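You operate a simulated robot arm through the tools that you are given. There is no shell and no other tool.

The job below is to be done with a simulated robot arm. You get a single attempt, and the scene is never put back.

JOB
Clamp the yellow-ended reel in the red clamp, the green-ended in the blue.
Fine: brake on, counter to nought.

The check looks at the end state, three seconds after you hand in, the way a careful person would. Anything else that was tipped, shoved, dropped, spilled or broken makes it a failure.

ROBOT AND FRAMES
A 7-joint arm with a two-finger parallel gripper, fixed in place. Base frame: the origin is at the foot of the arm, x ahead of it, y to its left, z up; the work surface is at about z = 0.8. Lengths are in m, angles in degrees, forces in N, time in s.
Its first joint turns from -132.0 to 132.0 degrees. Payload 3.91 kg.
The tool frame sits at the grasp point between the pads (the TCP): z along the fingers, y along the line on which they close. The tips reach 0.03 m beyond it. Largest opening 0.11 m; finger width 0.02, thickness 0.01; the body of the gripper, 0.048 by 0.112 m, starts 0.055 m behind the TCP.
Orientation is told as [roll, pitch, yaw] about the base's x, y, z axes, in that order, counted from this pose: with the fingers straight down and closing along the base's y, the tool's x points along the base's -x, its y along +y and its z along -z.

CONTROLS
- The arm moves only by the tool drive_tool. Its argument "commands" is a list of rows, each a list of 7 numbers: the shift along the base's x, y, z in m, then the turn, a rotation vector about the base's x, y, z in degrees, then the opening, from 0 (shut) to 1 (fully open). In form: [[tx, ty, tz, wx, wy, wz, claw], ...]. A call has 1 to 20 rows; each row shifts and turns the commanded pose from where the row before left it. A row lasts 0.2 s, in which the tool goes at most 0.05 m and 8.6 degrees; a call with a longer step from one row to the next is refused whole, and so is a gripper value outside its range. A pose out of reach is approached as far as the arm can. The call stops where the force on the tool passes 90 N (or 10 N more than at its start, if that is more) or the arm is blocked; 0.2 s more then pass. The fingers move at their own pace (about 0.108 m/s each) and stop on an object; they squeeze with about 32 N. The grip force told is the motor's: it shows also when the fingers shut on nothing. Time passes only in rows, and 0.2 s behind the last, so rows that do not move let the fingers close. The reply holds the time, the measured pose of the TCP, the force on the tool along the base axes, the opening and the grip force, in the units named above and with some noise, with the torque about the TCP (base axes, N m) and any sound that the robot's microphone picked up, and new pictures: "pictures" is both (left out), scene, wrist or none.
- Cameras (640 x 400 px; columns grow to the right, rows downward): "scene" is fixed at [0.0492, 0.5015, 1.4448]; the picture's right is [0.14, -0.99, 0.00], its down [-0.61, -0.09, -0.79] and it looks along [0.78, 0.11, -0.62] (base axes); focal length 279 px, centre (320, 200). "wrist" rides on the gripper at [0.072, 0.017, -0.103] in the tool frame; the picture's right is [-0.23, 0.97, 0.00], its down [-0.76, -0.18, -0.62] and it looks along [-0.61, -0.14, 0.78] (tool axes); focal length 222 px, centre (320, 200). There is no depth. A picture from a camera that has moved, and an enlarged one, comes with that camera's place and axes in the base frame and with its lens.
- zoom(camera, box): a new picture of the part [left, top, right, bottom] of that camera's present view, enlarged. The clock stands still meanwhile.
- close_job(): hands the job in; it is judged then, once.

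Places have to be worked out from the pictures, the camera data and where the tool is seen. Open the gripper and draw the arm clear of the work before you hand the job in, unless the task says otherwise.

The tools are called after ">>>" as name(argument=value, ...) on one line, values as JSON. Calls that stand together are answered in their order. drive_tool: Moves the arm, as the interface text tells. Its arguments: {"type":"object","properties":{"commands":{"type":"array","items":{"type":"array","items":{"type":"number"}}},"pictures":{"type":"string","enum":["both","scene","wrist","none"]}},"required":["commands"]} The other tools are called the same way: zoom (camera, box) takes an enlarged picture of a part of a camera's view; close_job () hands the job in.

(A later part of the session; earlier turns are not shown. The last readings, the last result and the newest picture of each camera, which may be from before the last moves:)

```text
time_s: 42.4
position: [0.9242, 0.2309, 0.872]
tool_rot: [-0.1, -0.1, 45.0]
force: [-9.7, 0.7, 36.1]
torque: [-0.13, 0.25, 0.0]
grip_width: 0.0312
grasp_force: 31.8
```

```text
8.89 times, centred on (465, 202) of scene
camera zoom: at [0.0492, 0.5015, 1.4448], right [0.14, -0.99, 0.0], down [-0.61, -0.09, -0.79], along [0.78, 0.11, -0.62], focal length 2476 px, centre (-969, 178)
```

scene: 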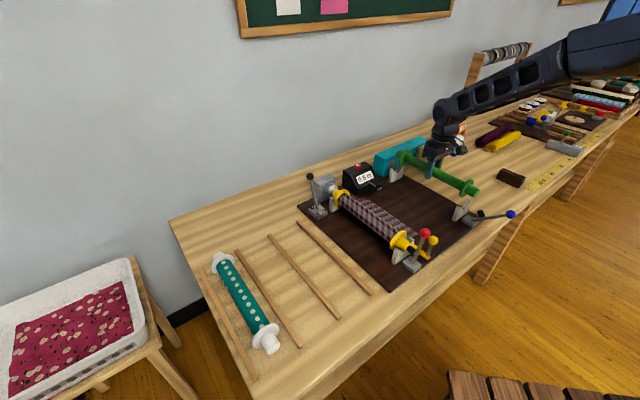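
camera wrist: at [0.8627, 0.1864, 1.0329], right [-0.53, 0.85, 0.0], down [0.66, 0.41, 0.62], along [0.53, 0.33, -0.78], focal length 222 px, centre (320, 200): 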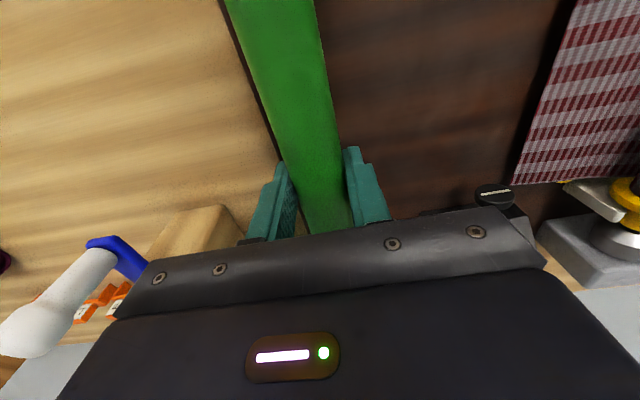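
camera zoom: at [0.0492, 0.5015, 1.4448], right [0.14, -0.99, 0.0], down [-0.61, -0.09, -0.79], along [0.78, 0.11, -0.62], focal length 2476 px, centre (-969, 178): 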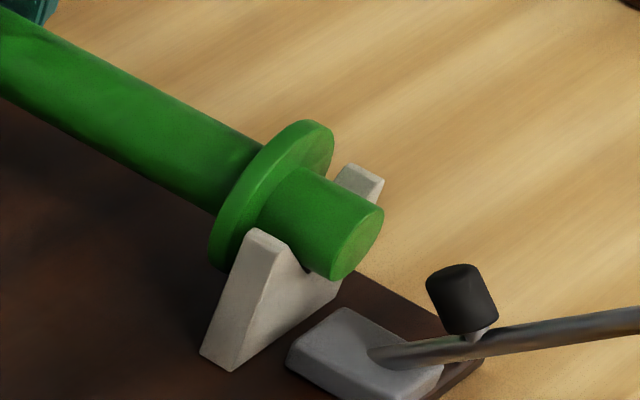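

It's fully seated now (36 N down). I'll ease off 2 mm, open moderately, and let it settle.

>>> drive_tool(commands=[[-0.0007, 0.0007, 0.002, 0, 0, 0, 0.1], [0, 0, 0, 0, 0, 0, 0.1], [0, 0, 0, 0, 0, 0, 0.31], [0, 0, 0, 0, 0, 0, 0.42], [0, 0, 0, 0, 0, 0, 0.5], [0, 0, 0, 0, 0, 0, 0.5]], pictures="wrist")

>>> zoom(camera="scene", box=[440, 180, 490, 225])

>>> zoom(camera="scene", box=[375, 140, 425, 190])

```text
time_s: 43.8
position: [0.9234, 0.2317, 0.8713]
tool_rot: [0.0, 0.1, 45.0]
force: [-0.3, 0.4, -0.2]
torque: [0.01, 0.0, 0.02]
grip_width: 0.055
grasp_force: 0.1
camera wrist: at [0.8611, 0.1916, 0.9754], right [-0.53, 0.85, 0.0], down [0.66, 0.41, 0.62], along [0.53, 0.33, -0.78], focal length 222 px, centre (320, 200)
```

wrist: 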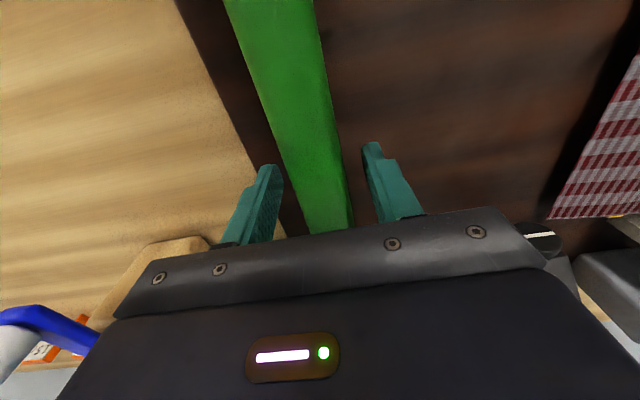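

```text
8.89 times, centred on (465, 202) of scene
camera zoom: at [0.0492, 0.5015, 1.4448], right [0.14, -0.99, 0.0], down [-0.61, -0.09, -0.79], along [0.78, 0.11, -0.62], focal length 2476 px, centre (-969, 178)
```

zoom: 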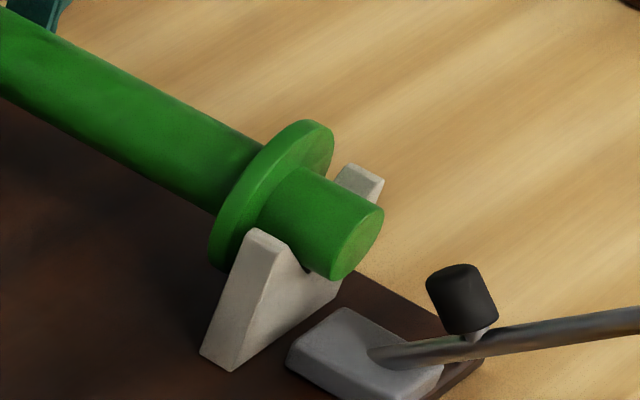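

```text
8.00 times, centred on (400, 165) of scene
camera zoom: at [0.0492, 0.5015, 1.4448], right [0.14, -0.99, 0.0], down [-0.61, -0.09, -0.79], along [0.78, 0.11, -0.62], focal length 2228 px, centre (-320, 480)
```

zoom: 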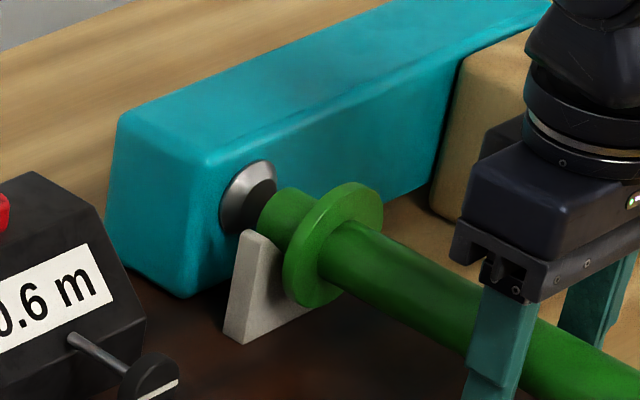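

The green-ended reel is seated in the blue V's, exactly 0.300 m from the red axis. I'll now rise and go to the outer side of the blue knob for the same push.

>>> drive_tool(commands=[[0, 0, 0.03, 0, 0, 0, 0.5], [0, 0, 0.05, 0, 0, 0, 0.5], [0, 0, 0.05, 0, 0, 0, 0.5], [-0.031, -0.031, 0, 0, 0, 0, 0.3], [-0.031, -0.031, 0, 0, 0, 0, 0.14], [-0.031, -0.031, 0, 0, 0, 0, 0.14], [-0.031, -0.031, 0, 0, 0, 0, 0.14], [-0.031, -0.031, 0, 0, 0, 0, 0.14], [-0.031, -0.031, 0, 0, 0, 0, 0.14], [-0.0307, -0.0315, 0, 0, 0, 0, 0.14], [0, 0, 0, 0, 0, 0, 0.14]], pictures="both")

>>> zoom(camera="scene", box=[430, 160, 550, 250])

>>> zoom(camera="scene", box=[370, 140, 490, 230])

```text
time_s: 46.2
position: [0.7072, 0.0148, 1.0036]
tool_rot: [-0.1, 0.0, 44.9]
force: [0.8, 0.6, 0.2]
torque: [0.01, 0.03, -0.01]
grip_width: 0.0156
grasp_force: 0.1
camera wrist: at [0.6446, -0.0259, 1.1071], right [-0.53, 0.85, 0.0], down [0.66, 0.41, 0.62], along [0.53, 0.33, -0.78], focal length 222 px, centre (320, 200)
```

scene: 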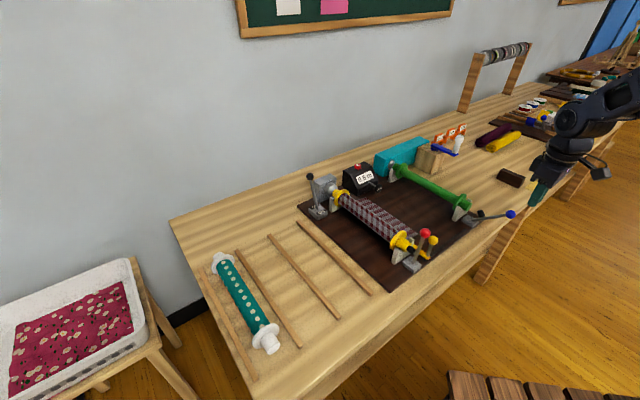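
wrist: 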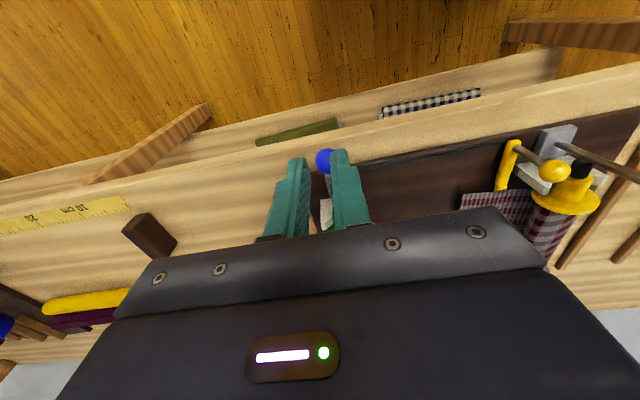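

```text
4.44 times, centred on (490, 205) of scene
camera zoom: at [0.0492, 0.5015, 1.4448], right [0.14, -0.99, 0.0], down [-0.61, -0.09, -0.79], along [0.78, 0.11, -0.62], focal length 1238 px, centre (-436, 178)
```

zoom: 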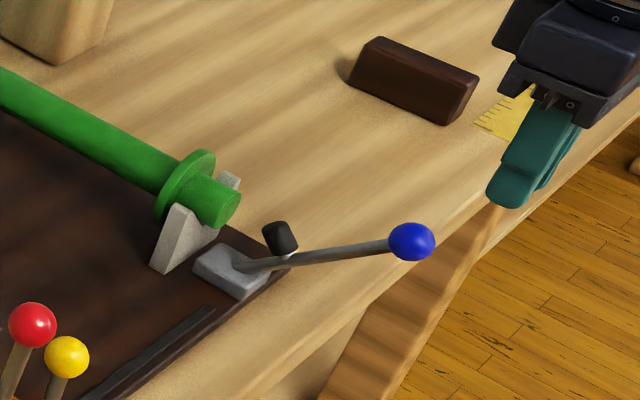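

```text
4.44 times, centred on (430, 185) of scene
camera zoom: at [0.0492, 0.5015, 1.4448], right [0.14, -0.99, 0.0], down [-0.61, -0.09, -0.79], along [0.78, 0.11, -0.62], focal length 1238 px, centre (-169, 267)
```

zoom: 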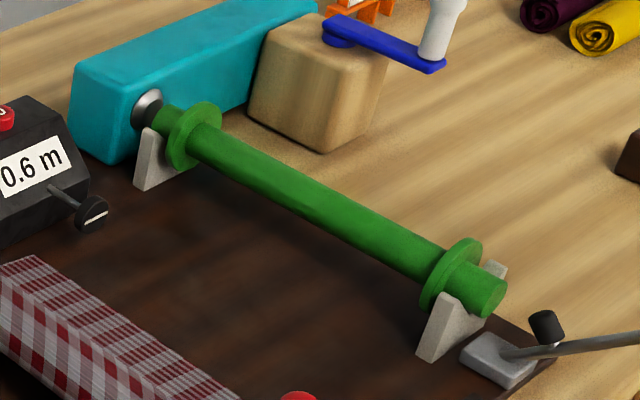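

The blue knob is just ahead of the fingers, about 2–3 mm to the +e2 side. I'll correct for that and go down to its level on the outer side.

>>> drive_tool(commands=[[0.0016, -0.0016, -0.03, 0, 0, 0, 0.14], [0, 0, -0.035, 0, 0, 0, 0.14], [0, 0, -0.029, 0, 0, 0, 0.14], [0, 0, 0, 0, 0, 0, 0.14]], pictures="wrist")

>>> zoom(camera="scene", box=[440, 170, 550, 250])

>>> zoom(camera="wrist", box=[240, 120, 400, 240])

```text
time_s: 47.2
position: [0.7091, 0.0127, 0.9085]
tool_rot: [-0.1, 0.0, 45.1]
force: [-0.1, -0.5, 0.3]
torque: [0.01, 0.0, -0.02]
grip_width: 0.0155
grasp_force: 0.0
camera wrist: at [0.6464, -0.0265, 1.0124], right [-0.53, 0.85, 0.0], down [0.66, 0.41, 0.62], along [0.53, 0.33, -0.78], focal length 222 px, centre (320, 200)
```

wrist: 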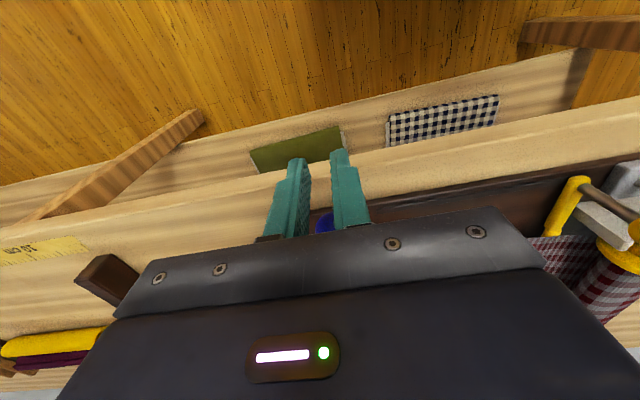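

```text
5.00 times, centred on (495, 210) of scene
camera zoom: at [0.0492, 0.5015, 1.4448], right [0.14, -0.99, 0.0], down [-0.61, -0.09, -0.79], along [0.78, 0.11, -0.62], focal length 1393 px, centre (-555, 150)
```

zoom: 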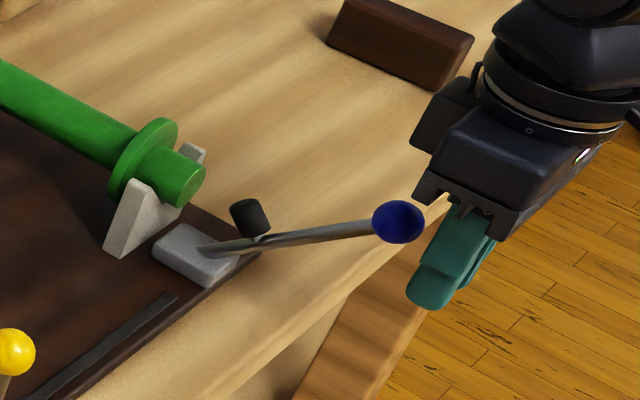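

```text
3.33 times, centred on (320, 180) of wrist
camera zoom: at [0.6464, -0.0265, 1.0124], right [-0.53, 0.85, 0.0], down [0.66, 0.41, 0.62], along [0.53, 0.33, -0.78], focal length 740 px, centre (320, 267)
```

zoom: 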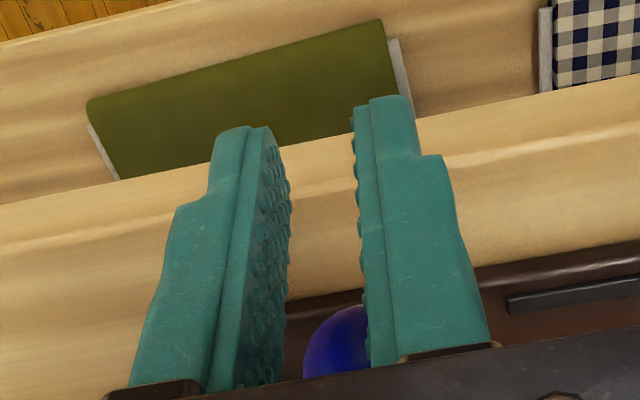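

The view matches the red case, so I'll repeat the same pushing arc on the blue lever.

>>> drive_tool(commands=[[0.0088, 0.0088, 0, 0, 0, 0, 0.14], [0.0116, 0.0116, 0.0147, 0, 0, 0, 0.14], [0.0132, 0.0132, 0.0116, 0, 0, 0, 0.14], [0.0144, 0.0144, 0.0082, 0, 0, 0, 0.14], [0.0152, 0.0152, 0.0045, 0, 0, 0, 0.14], [0, 0, 0, 0, 0, 0, 0.14]], pictures="wrist")

>>> zoom(camera="scene", box=[440, 170, 530, 240])

```text
time_s: 48.6
position: [0.7726, 0.0761, 0.9455]
tool_rot: [-0.1, 0.0, 45.0]
force: [-0.2, 0.1, -0.5]
torque: [0.0, -0.02, -0.01]
grip_width: 0.0156
grasp_force: 0.0
camera wrist: at [0.7102, 0.0354, 1.0499], right [-0.53, 0.85, 0.0], down [0.66, 0.41, 0.62], along [0.53, 0.33, -0.78], focal length 222 px, centre (320, 200)
```

wrist: 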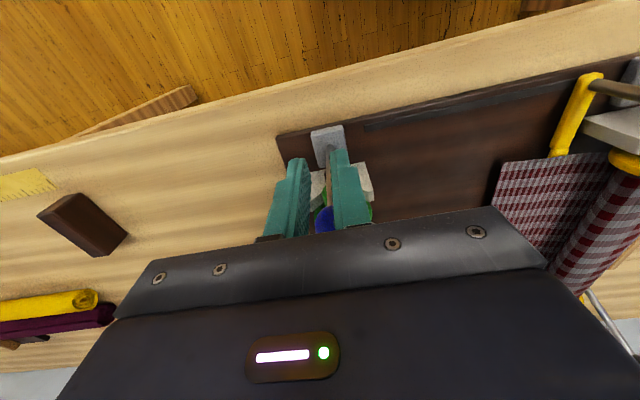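

```text
5.71 times, centred on (485, 205) of scene
camera zoom: at [0.0492, 0.5015, 1.4448], right [0.14, -0.99, 0.0], down [-0.61, -0.09, -0.79], along [0.78, 0.11, -0.62], focal length 1592 px, centre (-623, 171)
```

zoom: 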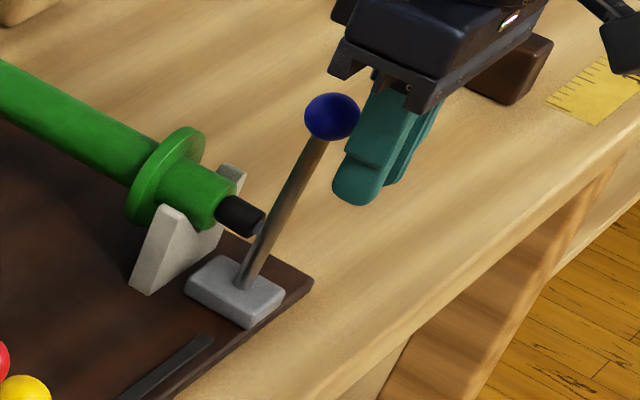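

The blue clamp foot now presses the green journal. I'll back away, lift, and verify that both clamps hold.

>>> drive_tool(commands=[[-0.02, -0.02, 0, 0, 0, 0, 0.14], [-0.03, -0.03, 0.01, 0, 0, 0, 0.14], [0, 0, 0.045, 0, 0, 0, 0.14], [0, 0, 0.045, 0, 0, 0, 0.14], [0, 0, 0.045, 0, 0, 0, 0.14], [0, 0, 0, 0, 0, 0, 0.14]], pictures="scene")

>>> zoom(camera="scene", box=[370, 140, 520, 250])

>>> zoom(camera="scene", box=[300, 155, 400, 225])

```text
time_s: 50.0
position: [0.723, 0.0267, 1.0935]
tool_rot: [0.0, 0.1, 45.0]
force: [0.7, 0.3, 0.3]
torque: [0.01, 0.02, -0.03]
grip_width: 0.0152
grasp_force: 0.0
```

scene: 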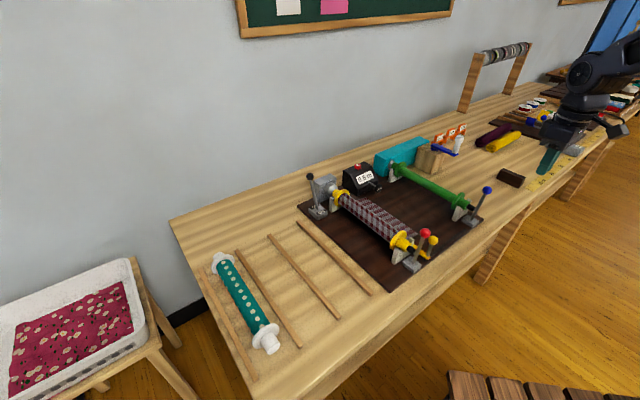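

```text
3.64 times, centred on (445, 195) of scene
camera zoom: at [0.0492, 0.5015, 1.4448], right [0.14, -0.99, 0.0], down [-0.61, -0.09, -0.79], along [0.78, 0.11, -0.62], focal length 1013 px, centre (-134, 218)
```

zoom: 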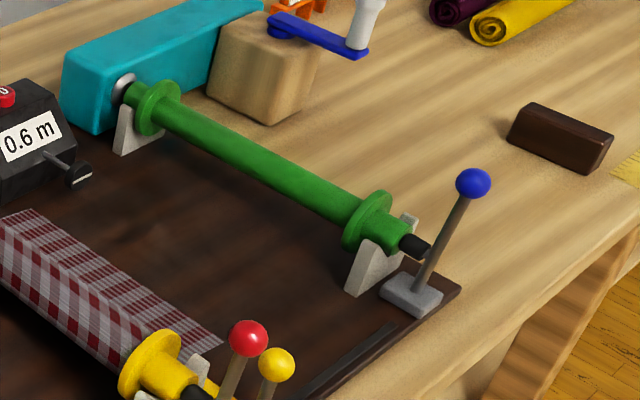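

```text
5.71 times, centred on (350, 190) of scene
camera zoom: at [0.0492, 0.5015, 1.4448], right [0.14, -0.99, 0.0], down [-0.61, -0.09, -0.79], along [0.78, 0.11, -0.62], focal length 1592 px, centre (149, 257)
```

zoom: 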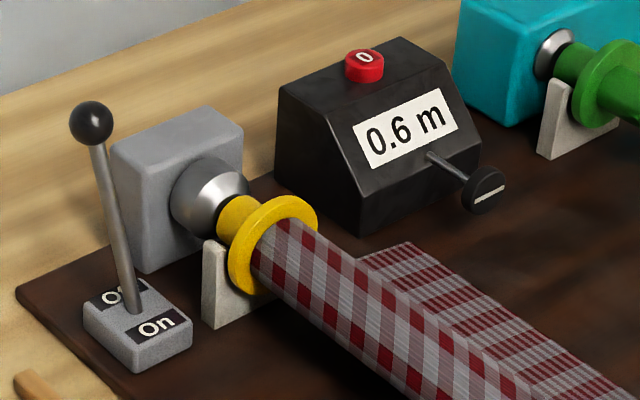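

Both clamps hold: the red and blue levers are upright with their feet on the journals. Next is the brake, with its knob near (0.805, 0.640, 0.938). I'll close the fingers, tilt the tool 30° outward for reach, and travel high to just before it.

>>> drive_tool(commands=[[0.00526, 0.046, -0.003, 1.63, -1.63, 0, 0], [0.00526, 0.046, -0.003, 1.63, -1.63, 0, 0], [0.00526, 0.046, -0.003, 1.63, -1.63, 0, 0], [0.00526, 0.046, -0.003, 1.63, -1.63, 0, 0], [0.00526, 0.046, -0.003, 1.63, -1.63, 0, 0], [0.00526, 0.046, -0.003, 1.63, -1.63, 0, 0], [0.00526, 0.046, -0.003, 1.63, -1.63, 0, 0], [0.00526, 0.046, -0.003, 1.63, -1.63, 0, 0], [0.00526, 0.046, -0.003, 1.63, -1.63, 0, 0], [0.00526, 0.046, -0.003, 1.63, -1.63, 0, 0], [0.00526, 0.046, -0.003, 1.63, -1.63, 0, 0], [0.00526, 0.046, -0.003, 1.63, -1.63, 0, 0], [0.00526, 0.046, -0.003, 1.65, -1.65, 0, 0], [0, 0, 0, 0, 0, 0, 0]], pictures="both")

>>> zoom(camera="scene", box=[280, 110, 400, 230])

```text
time_s: 53.0
position: [0.792, 0.6249, 1.0523]
tool_rot: [0.2, -30.0, 45.0]
force: [0.6, 1.4, 0.9]
torque: [0.03, 0.03, 0.0]
grip_width: 0.0
grasp_force: 32.0
camera wrist: at [0.7001, 0.5545, 1.1047], right [-0.55, 0.83, 0.11], down [0.37, 0.12, 0.92], along [0.75, 0.55, -0.37], focal length 222 px, centre (320, 200)
```

scene: 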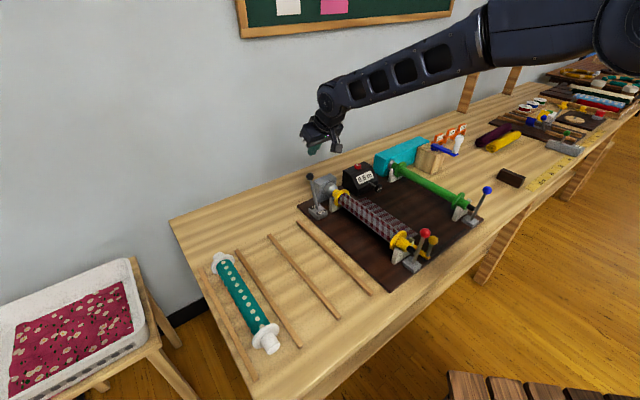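
wrist: 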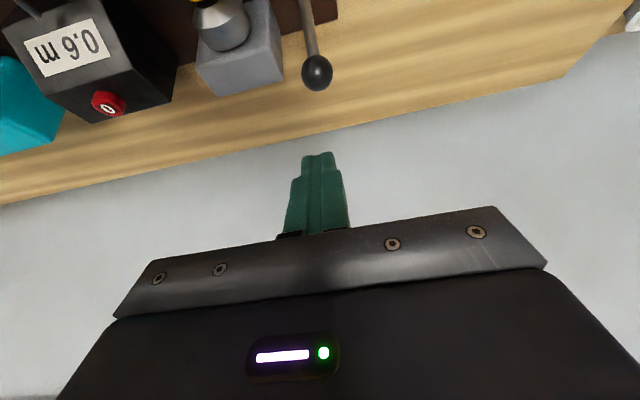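

```text
3.33 times, centred on (340, 170) of scene
camera zoom: at [0.0492, 0.5015, 1.4448], right [0.14, -0.99, 0.0], down [-0.61, -0.09, -0.79], along [0.78, 0.11, -0.62], focal length 928 px, centre (253, 300)
```

zoom: 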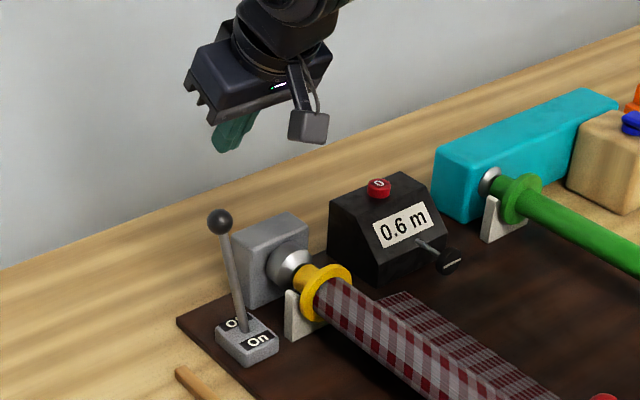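

From this tilted view the brake knob is at about e1 ≈ 1.02, e2 ≈ 0.114, z ≈ 0.94, and the counter's "0" button is clear. I'll go over and behind the knob, staying above it first.

>>> drive_tool(commands=[[0.0177, 0.0191, -0.01, 0, 0, 0, 0], [0.0177, 0.0191, -0.01, 0, 0, 0, 0], [0, 0, 0, 0, 0, 0, 0]], pictures="both")

>>> zoom(camera="scene", box=[280, 110, 400, 230])

>>> zoom(camera="wrist", box=[240, 20, 400, 180])

```text
time_s: 53.8
position: [0.8279, 0.6615, 1.0311]
tool_rot: [0.0, -29.9, 45.0]
force: [1.3, 0.2, 0.9]
torque: [0.02, 0.0, 0.03]
grip_width: 0.0
grasp_force: 32.2
camera wrist: at [0.7349, 0.5918, 1.0847], right [-0.55, 0.83, 0.11], down [0.37, 0.12, 0.92], along [0.75, 0.55, -0.37], focal length 222 px, centre (320, 200)
```

scene: 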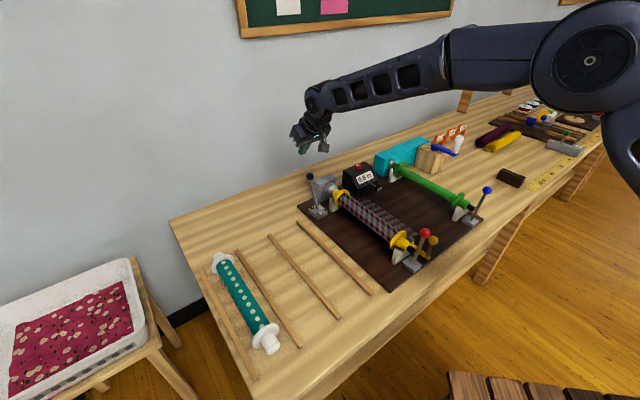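
wrist: 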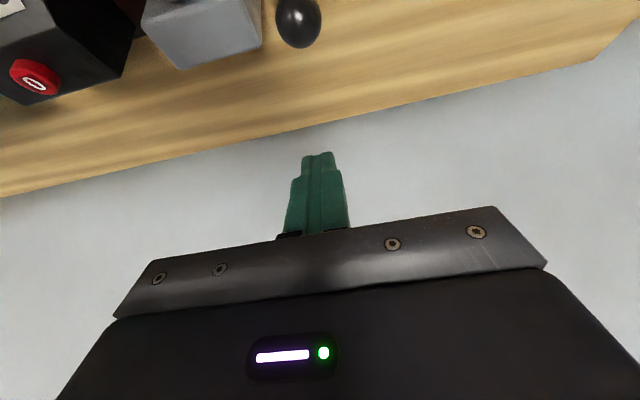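

```text
3.33 times, centred on (340, 170) of scene
camera zoom: at [0.0492, 0.5015, 1.4448], right [0.14, -0.99, 0.0], down [-0.61, -0.09, -0.79], along [0.78, 0.11, -0.62], focal length 928 px, centre (253, 300)
```

zoom: 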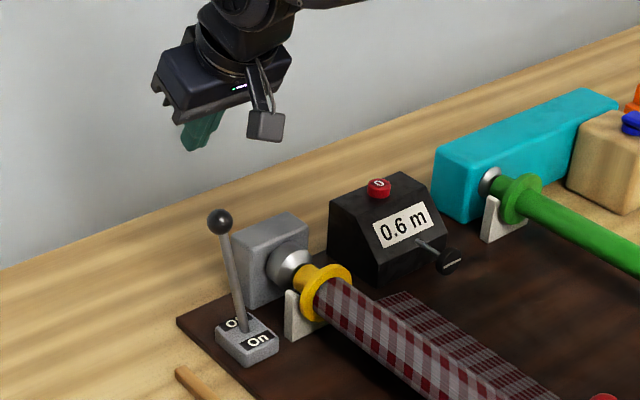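

```text
2.50 times, centred on (320, 100) of wrist
camera zoom: at [0.7349, 0.5918, 1.0847], right [-0.55, 0.83, 0.11], down [0.37, 0.12, 0.92], along [0.75, 0.55, -0.37], focal length 555 px, centre (320, 450)
```

zoom: 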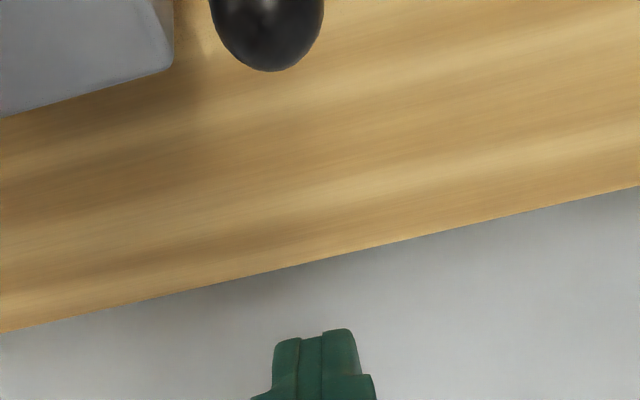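

Two views agree: the knob is at e1 = 1.021, e2 = 0.111, z = 0.936. I'll centre on it sideways and lower the fingertips behind it.

>>> drive_tool(commands=[[-0.0032, 0.0032, -0.02, 0, 0, 0, 0], [0, 0, -0.03, 0, 0, 0, 0], [0, 0, -0.02, 0, 0, 0, 0], [0, 0, -0.013, 0, 0, 0, 0], [0, 0, 0, 0, 0, 0, 0]], pictures="both")

>>> zoom(camera="scene", box=[290, 130, 380, 220])

```text
time_s: 55.0
position: [0.8229, 0.663, 0.9474]
tool_rot: [0.0, -30.0, 45.0]
force: [-0.5, -0.6, -0.1]
torque: [0.0, -0.01, 0.01]
grip_width: 0.0001
grasp_force: 32.5
camera wrist: at [0.7305, 0.5941, 1.0019], right [-0.55, 0.83, 0.11], down [0.37, 0.12, 0.92], along [0.75, 0.55, -0.37], focal length 222 px, centre (320, 200)
```

scene: 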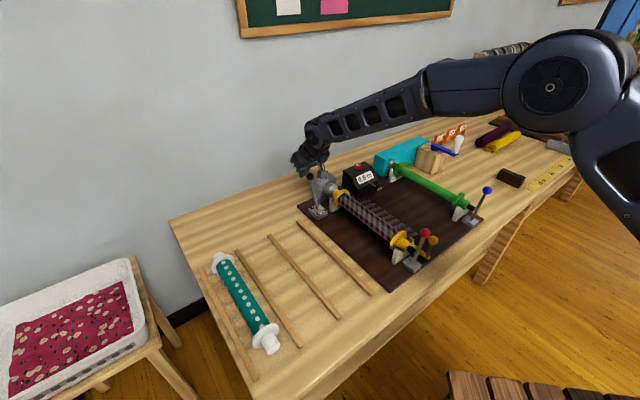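
wrist: 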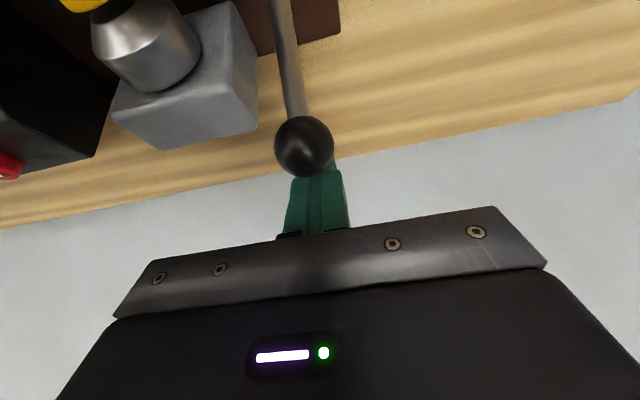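

```text
4.44 times, centred on (335, 175) of scene
camera zoom: at [0.0492, 0.5015, 1.4448], right [0.14, -0.99, 0.0], down [-0.61, -0.09, -0.79], along [0.78, 0.11, -0.62], focal length 1238 px, centre (253, 311)
```

zoom: 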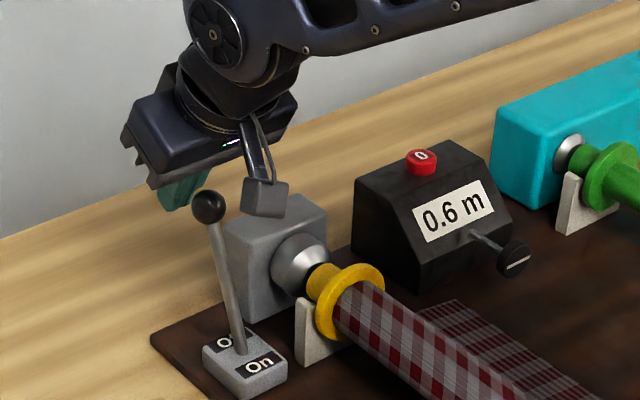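

The fingertips are just behind the brake knob, clear of the spindle housing. I'll pull toward "On" in small steps and watch the force.

>>> drive_tool(commands=[[-0.0071, -0.0071, 0, 0, 0, 0, 0], [-0.0071, -0.0071, 0, 0, 0, 0, 0], [-0.0071, -0.0071, 0, 0, 0, 0, 0], [-0.0071, -0.0071, 0, 0, 0, 0, 0], [-0.0071, -0.0071, 0, 0, 0, 0, 0], [0, 0, 0, 0, 0, 0, 0]], pictures="both")

>>> zoom(camera="scene", box=[290, 130, 380, 220])

```text
time_s: 56.4
position: [0.7867, 0.63, 0.9488]
tool_rot: [0.1, -29.9, 45.0]
force: [0.4, 0.3, 0.7]
torque: [-0.02, 0.01, -0.01]
grip_width: 0.0
grasp_force: 31.5
camera wrist: at [0.6953, 0.5596, 1.0031], right [-0.55, 0.83, 0.11], down [0.37, 0.12, 0.92], along [0.75, 0.55, -0.37], focal length 222 px, centre (320, 200)
```

scene: 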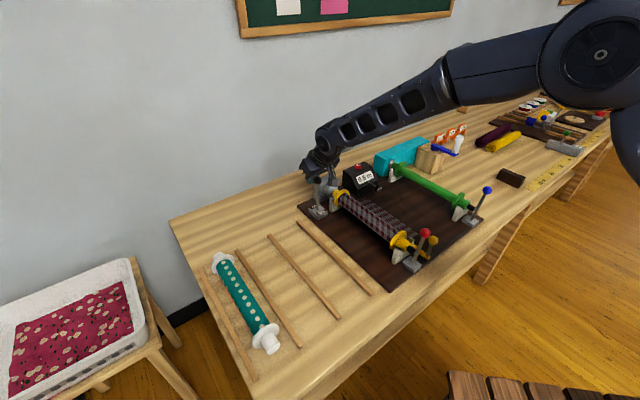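
wrist: 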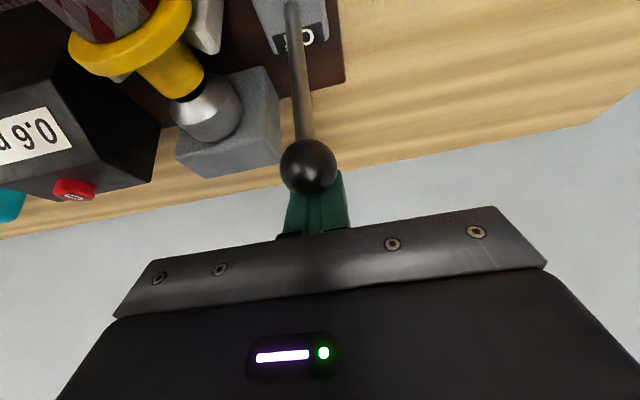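

```text
4.44 times, centred on (335, 175) of scene
camera zoom: at [0.0492, 0.5015, 1.4448], right [0.14, -0.99, 0.0], down [-0.61, -0.09, -0.79], along [0.78, 0.11, -0.62], focal length 1238 px, centre (253, 311)
```

zoom: 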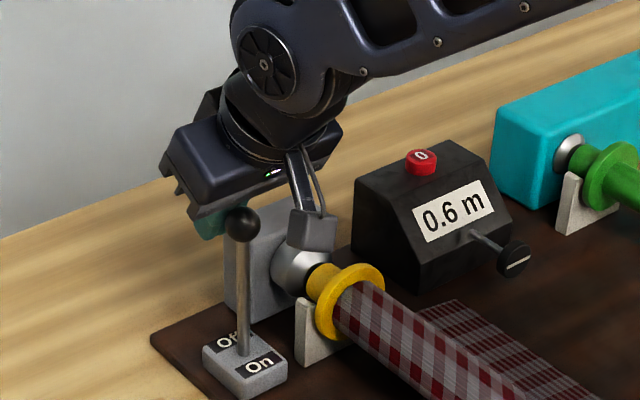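

The lever is moving and is about upright, with "Off" now uncovered. I'll continue pulling toward "On".

>>> drive_tool(commands=[[-0.0071, -0.0071, 0, 0, 0, 0, 0], [-0.0071, -0.0071, 0, 0, 0, 0, 0], [-0.0071, -0.0071, 0, 0, 0, 0, 0], [-0.0071, -0.0071, 0, 0, 0, 0, 0], [0, 0, 0, 0, 0, 0, 0]], pictures="both")

>>> zoom(camera="scene", box=[290, 130, 380, 220])

```text
time_s: 57.6
position: [0.7598, 0.601, 0.9502]
tool_rot: [0.0, -30.0, 45.0]
force: [0.2, -0.1, -0.4]
torque: [-0.04, -0.04, 0.0]
grip_width: 0.0001
grasp_force: 32.1
camera wrist: at [0.667, 0.5308, 1.0034], right [-0.55, 0.83, 0.11], down [0.37, 0.12, 0.92], along [0.75, 0.55, -0.37], focal length 222 px, centre (320, 200)
```

scene: 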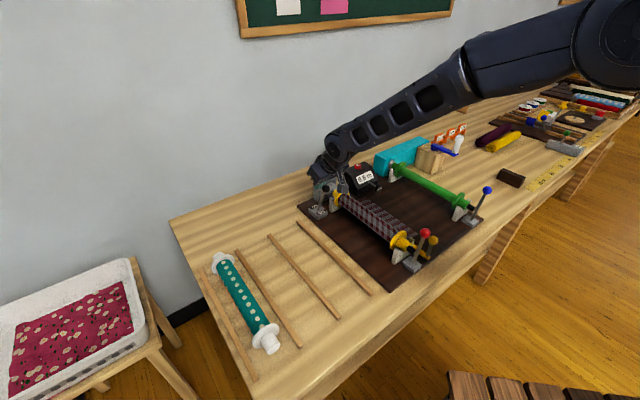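
wrist: 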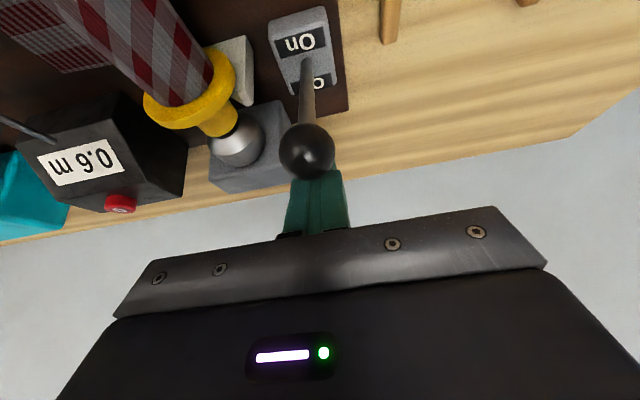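

```text
4.44 times, centred on (335, 175) of scene
camera zoom: at [0.0492, 0.5015, 1.4448], right [0.14, -0.99, 0.0], down [-0.61, -0.09, -0.79], along [0.78, 0.11, -0.62], focal length 1238 px, centre (253, 311)
```

zoom: 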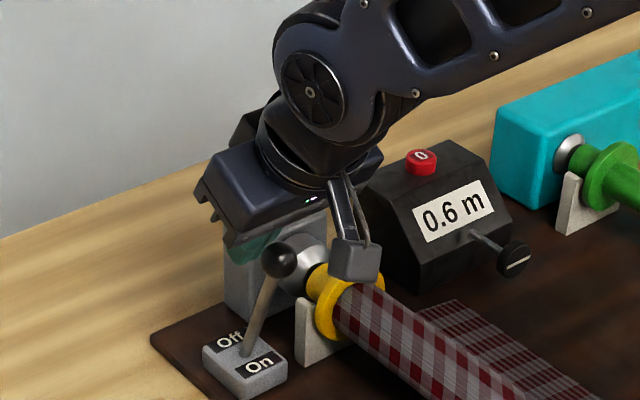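

The lever leans over "On" now. I'll nudge a bit more to find its end stop.

>>> drive_tool(commands=[[-0.0035, -0.0035, 0, 0, 0, 0, 0], [-0.0035, -0.0035, 0, 0, 0, 0, 0], [0, 0, 0, 0, 0, 0, 0]], pictures="wrist")

>>> zoom(camera="scene", box=[290, 130, 380, 220])

```text
time_s: 58.4
position: [0.7546, 0.5947, 0.9527]
tool_rot: [0.0, -30.2, 45.1]
force: [25.7, 28.0, 7.9]
torque: [-0.07, 0.01, -0.06]
grip_width: 0.0
grasp_force: 32.4
camera wrist: at [0.661, 0.5253, 1.0045], right [-0.55, 0.83, 0.11], down [0.37, 0.12, 0.92], along [0.75, 0.55, -0.37], focal length 222 px, centre (320, 200)
```

wrist: 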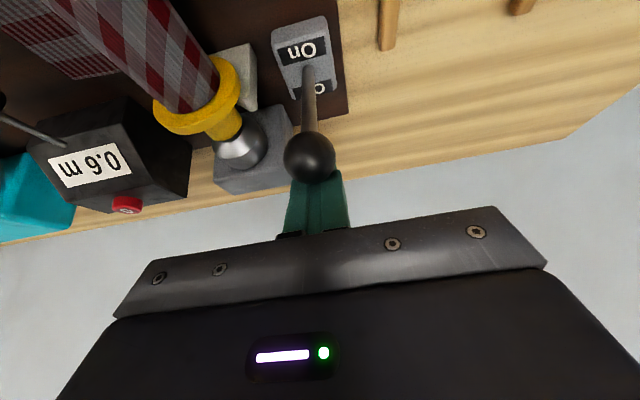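

```text
4.44 times, centred on (335, 175) of scene
camera zoom: at [0.0492, 0.5015, 1.4448], right [0.14, -0.99, 0.0], down [-0.61, -0.09, -0.79], along [0.78, 0.11, -0.62], focal length 1238 px, centre (253, 311)
```

zoom: 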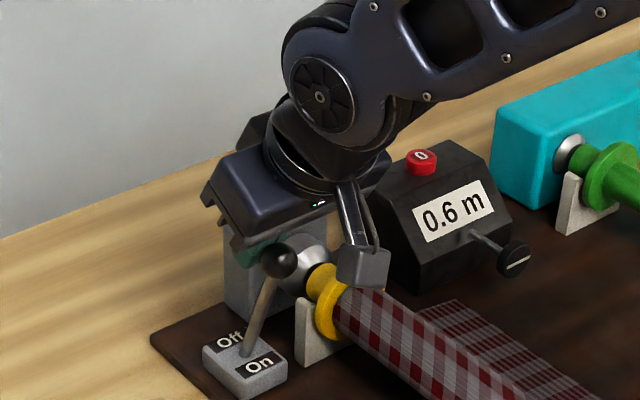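

The brake is against its stop on "On" (38 N). I'll back off, lift, and move to just in front of and above the counter to locate its "0" button precisely.

>>> drive_tool(commands=[[0.0141, 0.0141, 0, 0, 0, 0, 0], [0, 0, 0.045, 0, 0, 0, 0], [0, 0, 0.045, 0, 0, 0, 0], [0.0329, -0.0305, 0, 0, 0, 0, 0], [0.0329, -0.0305, 0, 0, 0, 0, 0], [0.0329, -0.0305, 0, 0, 0, 0, 0], [0.0329, -0.0305, 0, 0, 0, 0, 0], [0.0329, -0.0305, 0, 0, 0, 0, 0], [0, 0, 0, 0, 0, 0, 0]], pictures="both")

>>> zoom(camera="scene", box=[300, 110, 420, 220])

>>> zoom(camera="wrist", box=[220, 0, 420, 180])

```text
time_s: 60.4
position: [0.9295, 0.4548, 1.0411]
tool_rot: [0.0, -30.0, 45.1]
force: [-1.1, 0.0, -0.3]
torque: [-0.03, -0.02, -0.03]
grip_width: 0.0001
grasp_force: 32.2
camera wrist: at [0.8374, 0.3846, 1.0948], right [-0.55, 0.83, 0.11], down [0.37, 0.12, 0.92], along [0.75, 0.55, -0.37], focal length 222 px, centre (320, 200)
```

scene: 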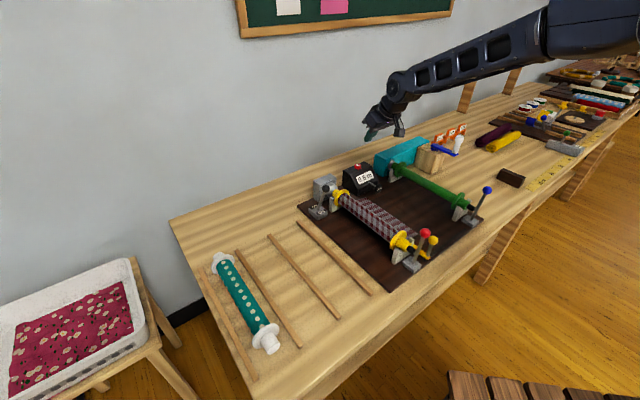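
wrist: 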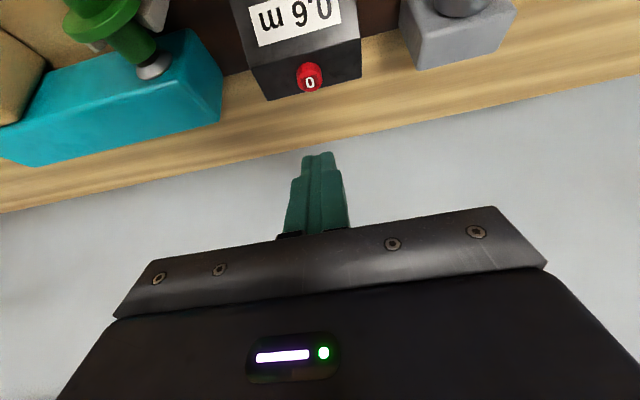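

```text
3.64 times, centred on (360, 165) of scene
camera zoom: at [0.0492, 0.5015, 1.4448], right [0.14, -0.99, 0.0], down [-0.61, -0.09, -0.79], along [0.78, 0.11, -0.62], focal length 1013 px, centre (174, 327)
```

zoom: 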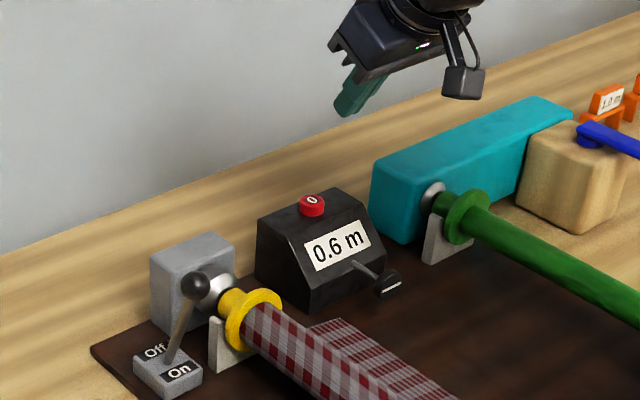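

```text
2.22 times, centred on (320, 90) of wrist
camera zoom: at [0.8374, 0.3846, 1.0948], right [-0.55, 0.83, 0.11], down [0.37, 0.12, 0.92], along [0.75, 0.55, -0.37], focal length 494 px, centre (320, 444)
```

zoom: 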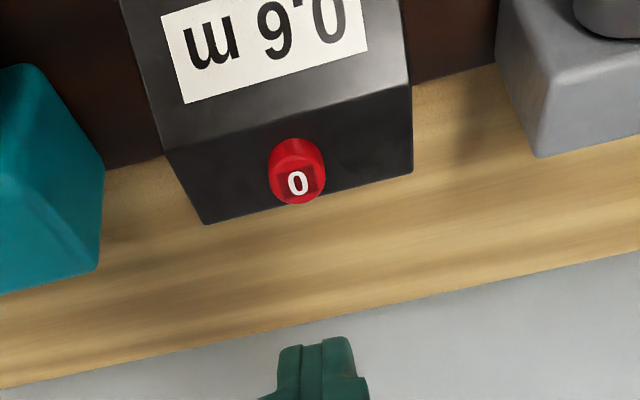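

The brake lever stays on "On". The "0" button top comes out near e1 = 1.023, e2 = 0.338, z ≈ 0.90, so I'll put the closed fingertips above it and come down close.

>>> drive_tool(commands=[[0.0269, 0.0226, 0, 0, 0, 0, 0], [0, 0, -0.04, 0, 0, 0, 0], [0, 0, -0.035, 0, 0, 0, 0], [0, 0, -0.015, 0, 0, 0, 0], [0, 0, 0, 0, 0, 0, 0]], pictures="both")

>>> zoom(camera="scene", box=[320, 120, 400, 200])

>>> zoom(camera="wrist", box=[240, 80, 400, 240])

```text
time_s: 61.6
position: [0.9574, 0.4747, 0.9496]
tool_rot: [0.0, -30.0, 45.0]
force: [-0.4, 0.3, -0.5]
torque: [0.02, 0.01, 0.03]
grip_width: 0.0003
grasp_force: 32.0
camera wrist: at [0.8656, 0.4063, 1.0029], right [-0.55, 0.83, 0.11], down [0.37, 0.12, 0.92], along [0.75, 0.55, -0.37], focal length 222 px, centre (320, 200)
```

scene: 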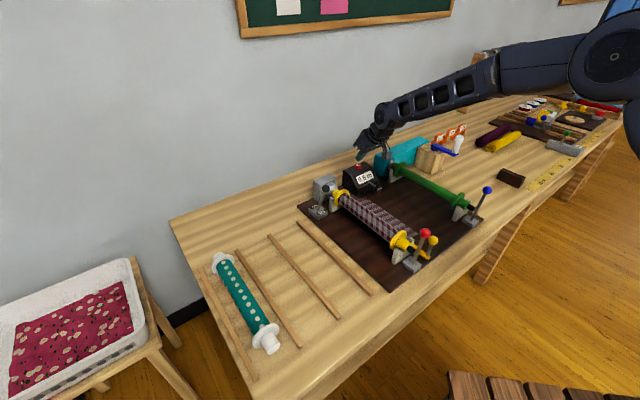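
wrist: 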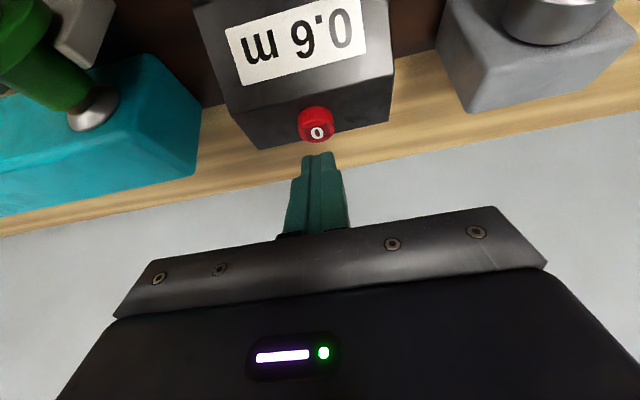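

```text
5.00 times, centred on (360, 160) of scene
camera zoom: at [0.0492, 0.5015, 1.4448], right [0.14, -0.99, 0.0], down [-0.61, -0.09, -0.79], along [0.78, 0.11, -0.62], focal length 1393 px, centre (120, 400)
```

zoom: 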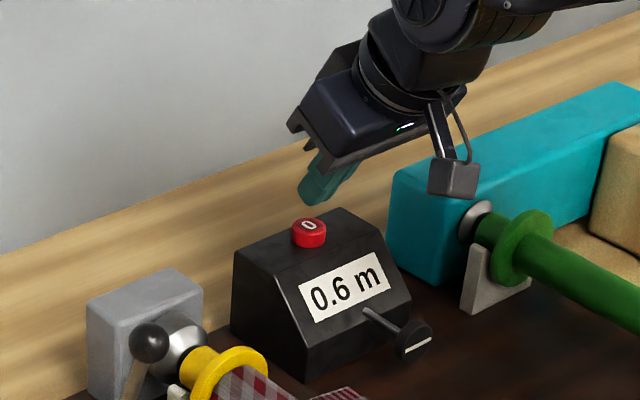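

```text
2.50 times, centred on (320, 160) of wrist
camera zoom: at [0.8656, 0.4063, 1.0029], right [-0.55, 0.83, 0.11], down [0.37, 0.12, 0.92], along [0.75, 0.55, -0.37], focal length 555 px, centre (320, 300)
```

zoom: 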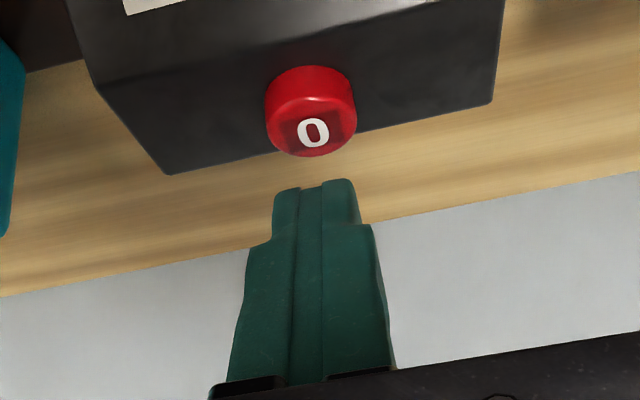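

The fingertips are aligned about 15 mm above the button (its top measures e1 1.024, e2 0.336, z 0.903). I'll press down gently in small steps.

>>> drive_tool(commands=[[0, 0.0017, -0.006, 0, 0, 0, 0], [0, 0, -0.005, 0, 0, 0, 0], [0, 0, -0.003, 0, 0, 0, 0], [0, 0, -0.002, 0, 0, 0, 0], [0, 0, 0, 0, 0, 0, 0]], pictures="none")

>>> zoom(camera="scene", box=[330, 140, 390, 200])

>>> zoom(camera="wrist", box=[240, 80, 400, 240])

```text
time_s: 62.8
position: [0.9573, 0.4797, 0.9341]
tool_rot: [0.0, -29.9, 45.1]
force: [0.1, 0.2, 0.1]
torque: [0.0, -0.02, 0.03]
grip_width: 0.0002
grasp_force: 31.5
```

```text
6.67 times, centred on (360, 170) of scene
camera zoom: at [0.0492, 0.5015, 1.4448], right [0.14, -0.99, 0.0], down [-0.61, -0.09, -0.79], along [0.78, 0.11, -0.62], focal length 1857 px, centre (53, 400)
```

zoom: 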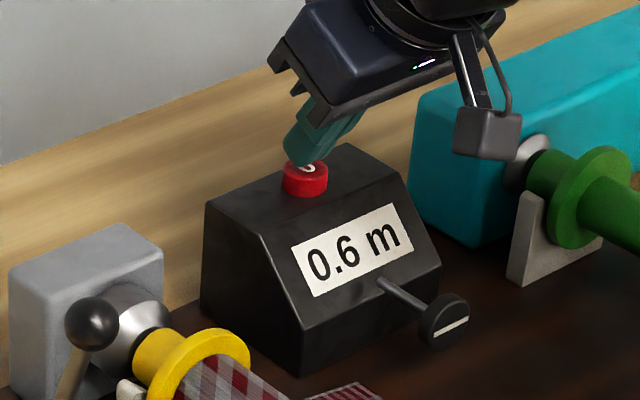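

```text
2.50 times, centred on (320, 160) of wrist
camera zoom: at [0.8657, 0.4091, 0.9867], right [-0.55, 0.83, 0.11], down [0.37, 0.12, 0.92], along [0.75, 0.55, -0.37], focal length 555 px, centre (320, 300)
```

zoom: 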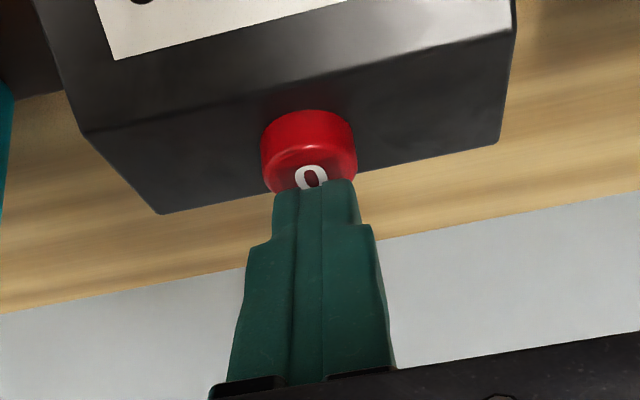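

The tip is just above the rear half of the button. I'll shift 4 mm back toward its centre and keep pressing down.

>>> drive_tool(commands=[[-0.0028, -0.0028, 0, 0, 0, 0, 0], [0, 0, -0.002, 0, 0, 0, 0], [0, 0, -0.002, 0, 0, 0, 0], [0, 0, -0.002, 0, 0, 0, 0], [0, 0, 0, 0, 0, 0, 0]], pictures="none")

>>> zoom(camera="scene", box=[330, 140, 390, 200])

>>> zoom(camera="wrist", box=[240, 80, 400, 240])

```text
time_s: 64.0
position: [0.9557, 0.4759, 0.9289]
tool_rot: [0.0, -30.1, 45.1]
force: [0.9, -0.9, 1.1]
torque: [0.0, -0.03, 0.01]
grip_width: 0.0
grasp_force: 32.1
heard: click
```

```text
6.67 times, centred on (360, 170) of scene
camera zoom: at [0.0492, 0.5015, 1.4448], right [0.14, -0.99, 0.0], down [-0.61, -0.09, -0.79], along [0.78, 0.11, -0.62], focal length 1857 px, centre (53, 400)
```

zoom: 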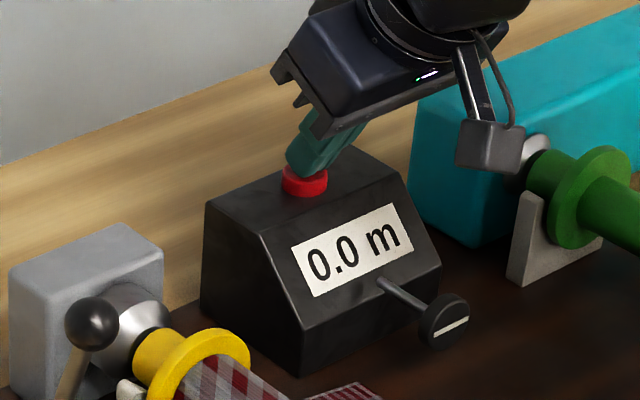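

```text
2.50 times, centred on (320, 160) of wrist
camera zoom: at [0.8625, 0.407, 0.9819], right [-0.55, 0.83, 0.11], down [0.37, 0.12, 0.92], along [0.75, 0.55, -0.37], focal length 555 px, centre (320, 300)
```

zoom: 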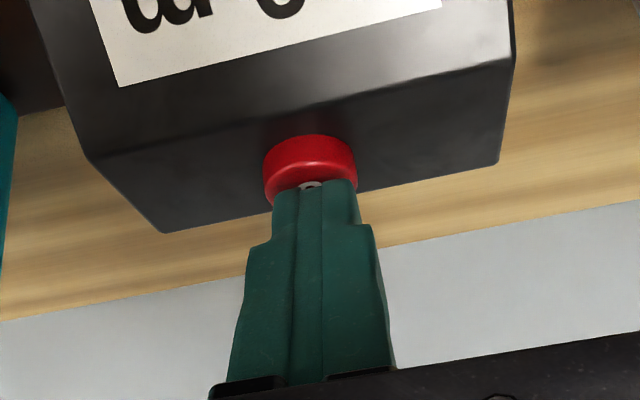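

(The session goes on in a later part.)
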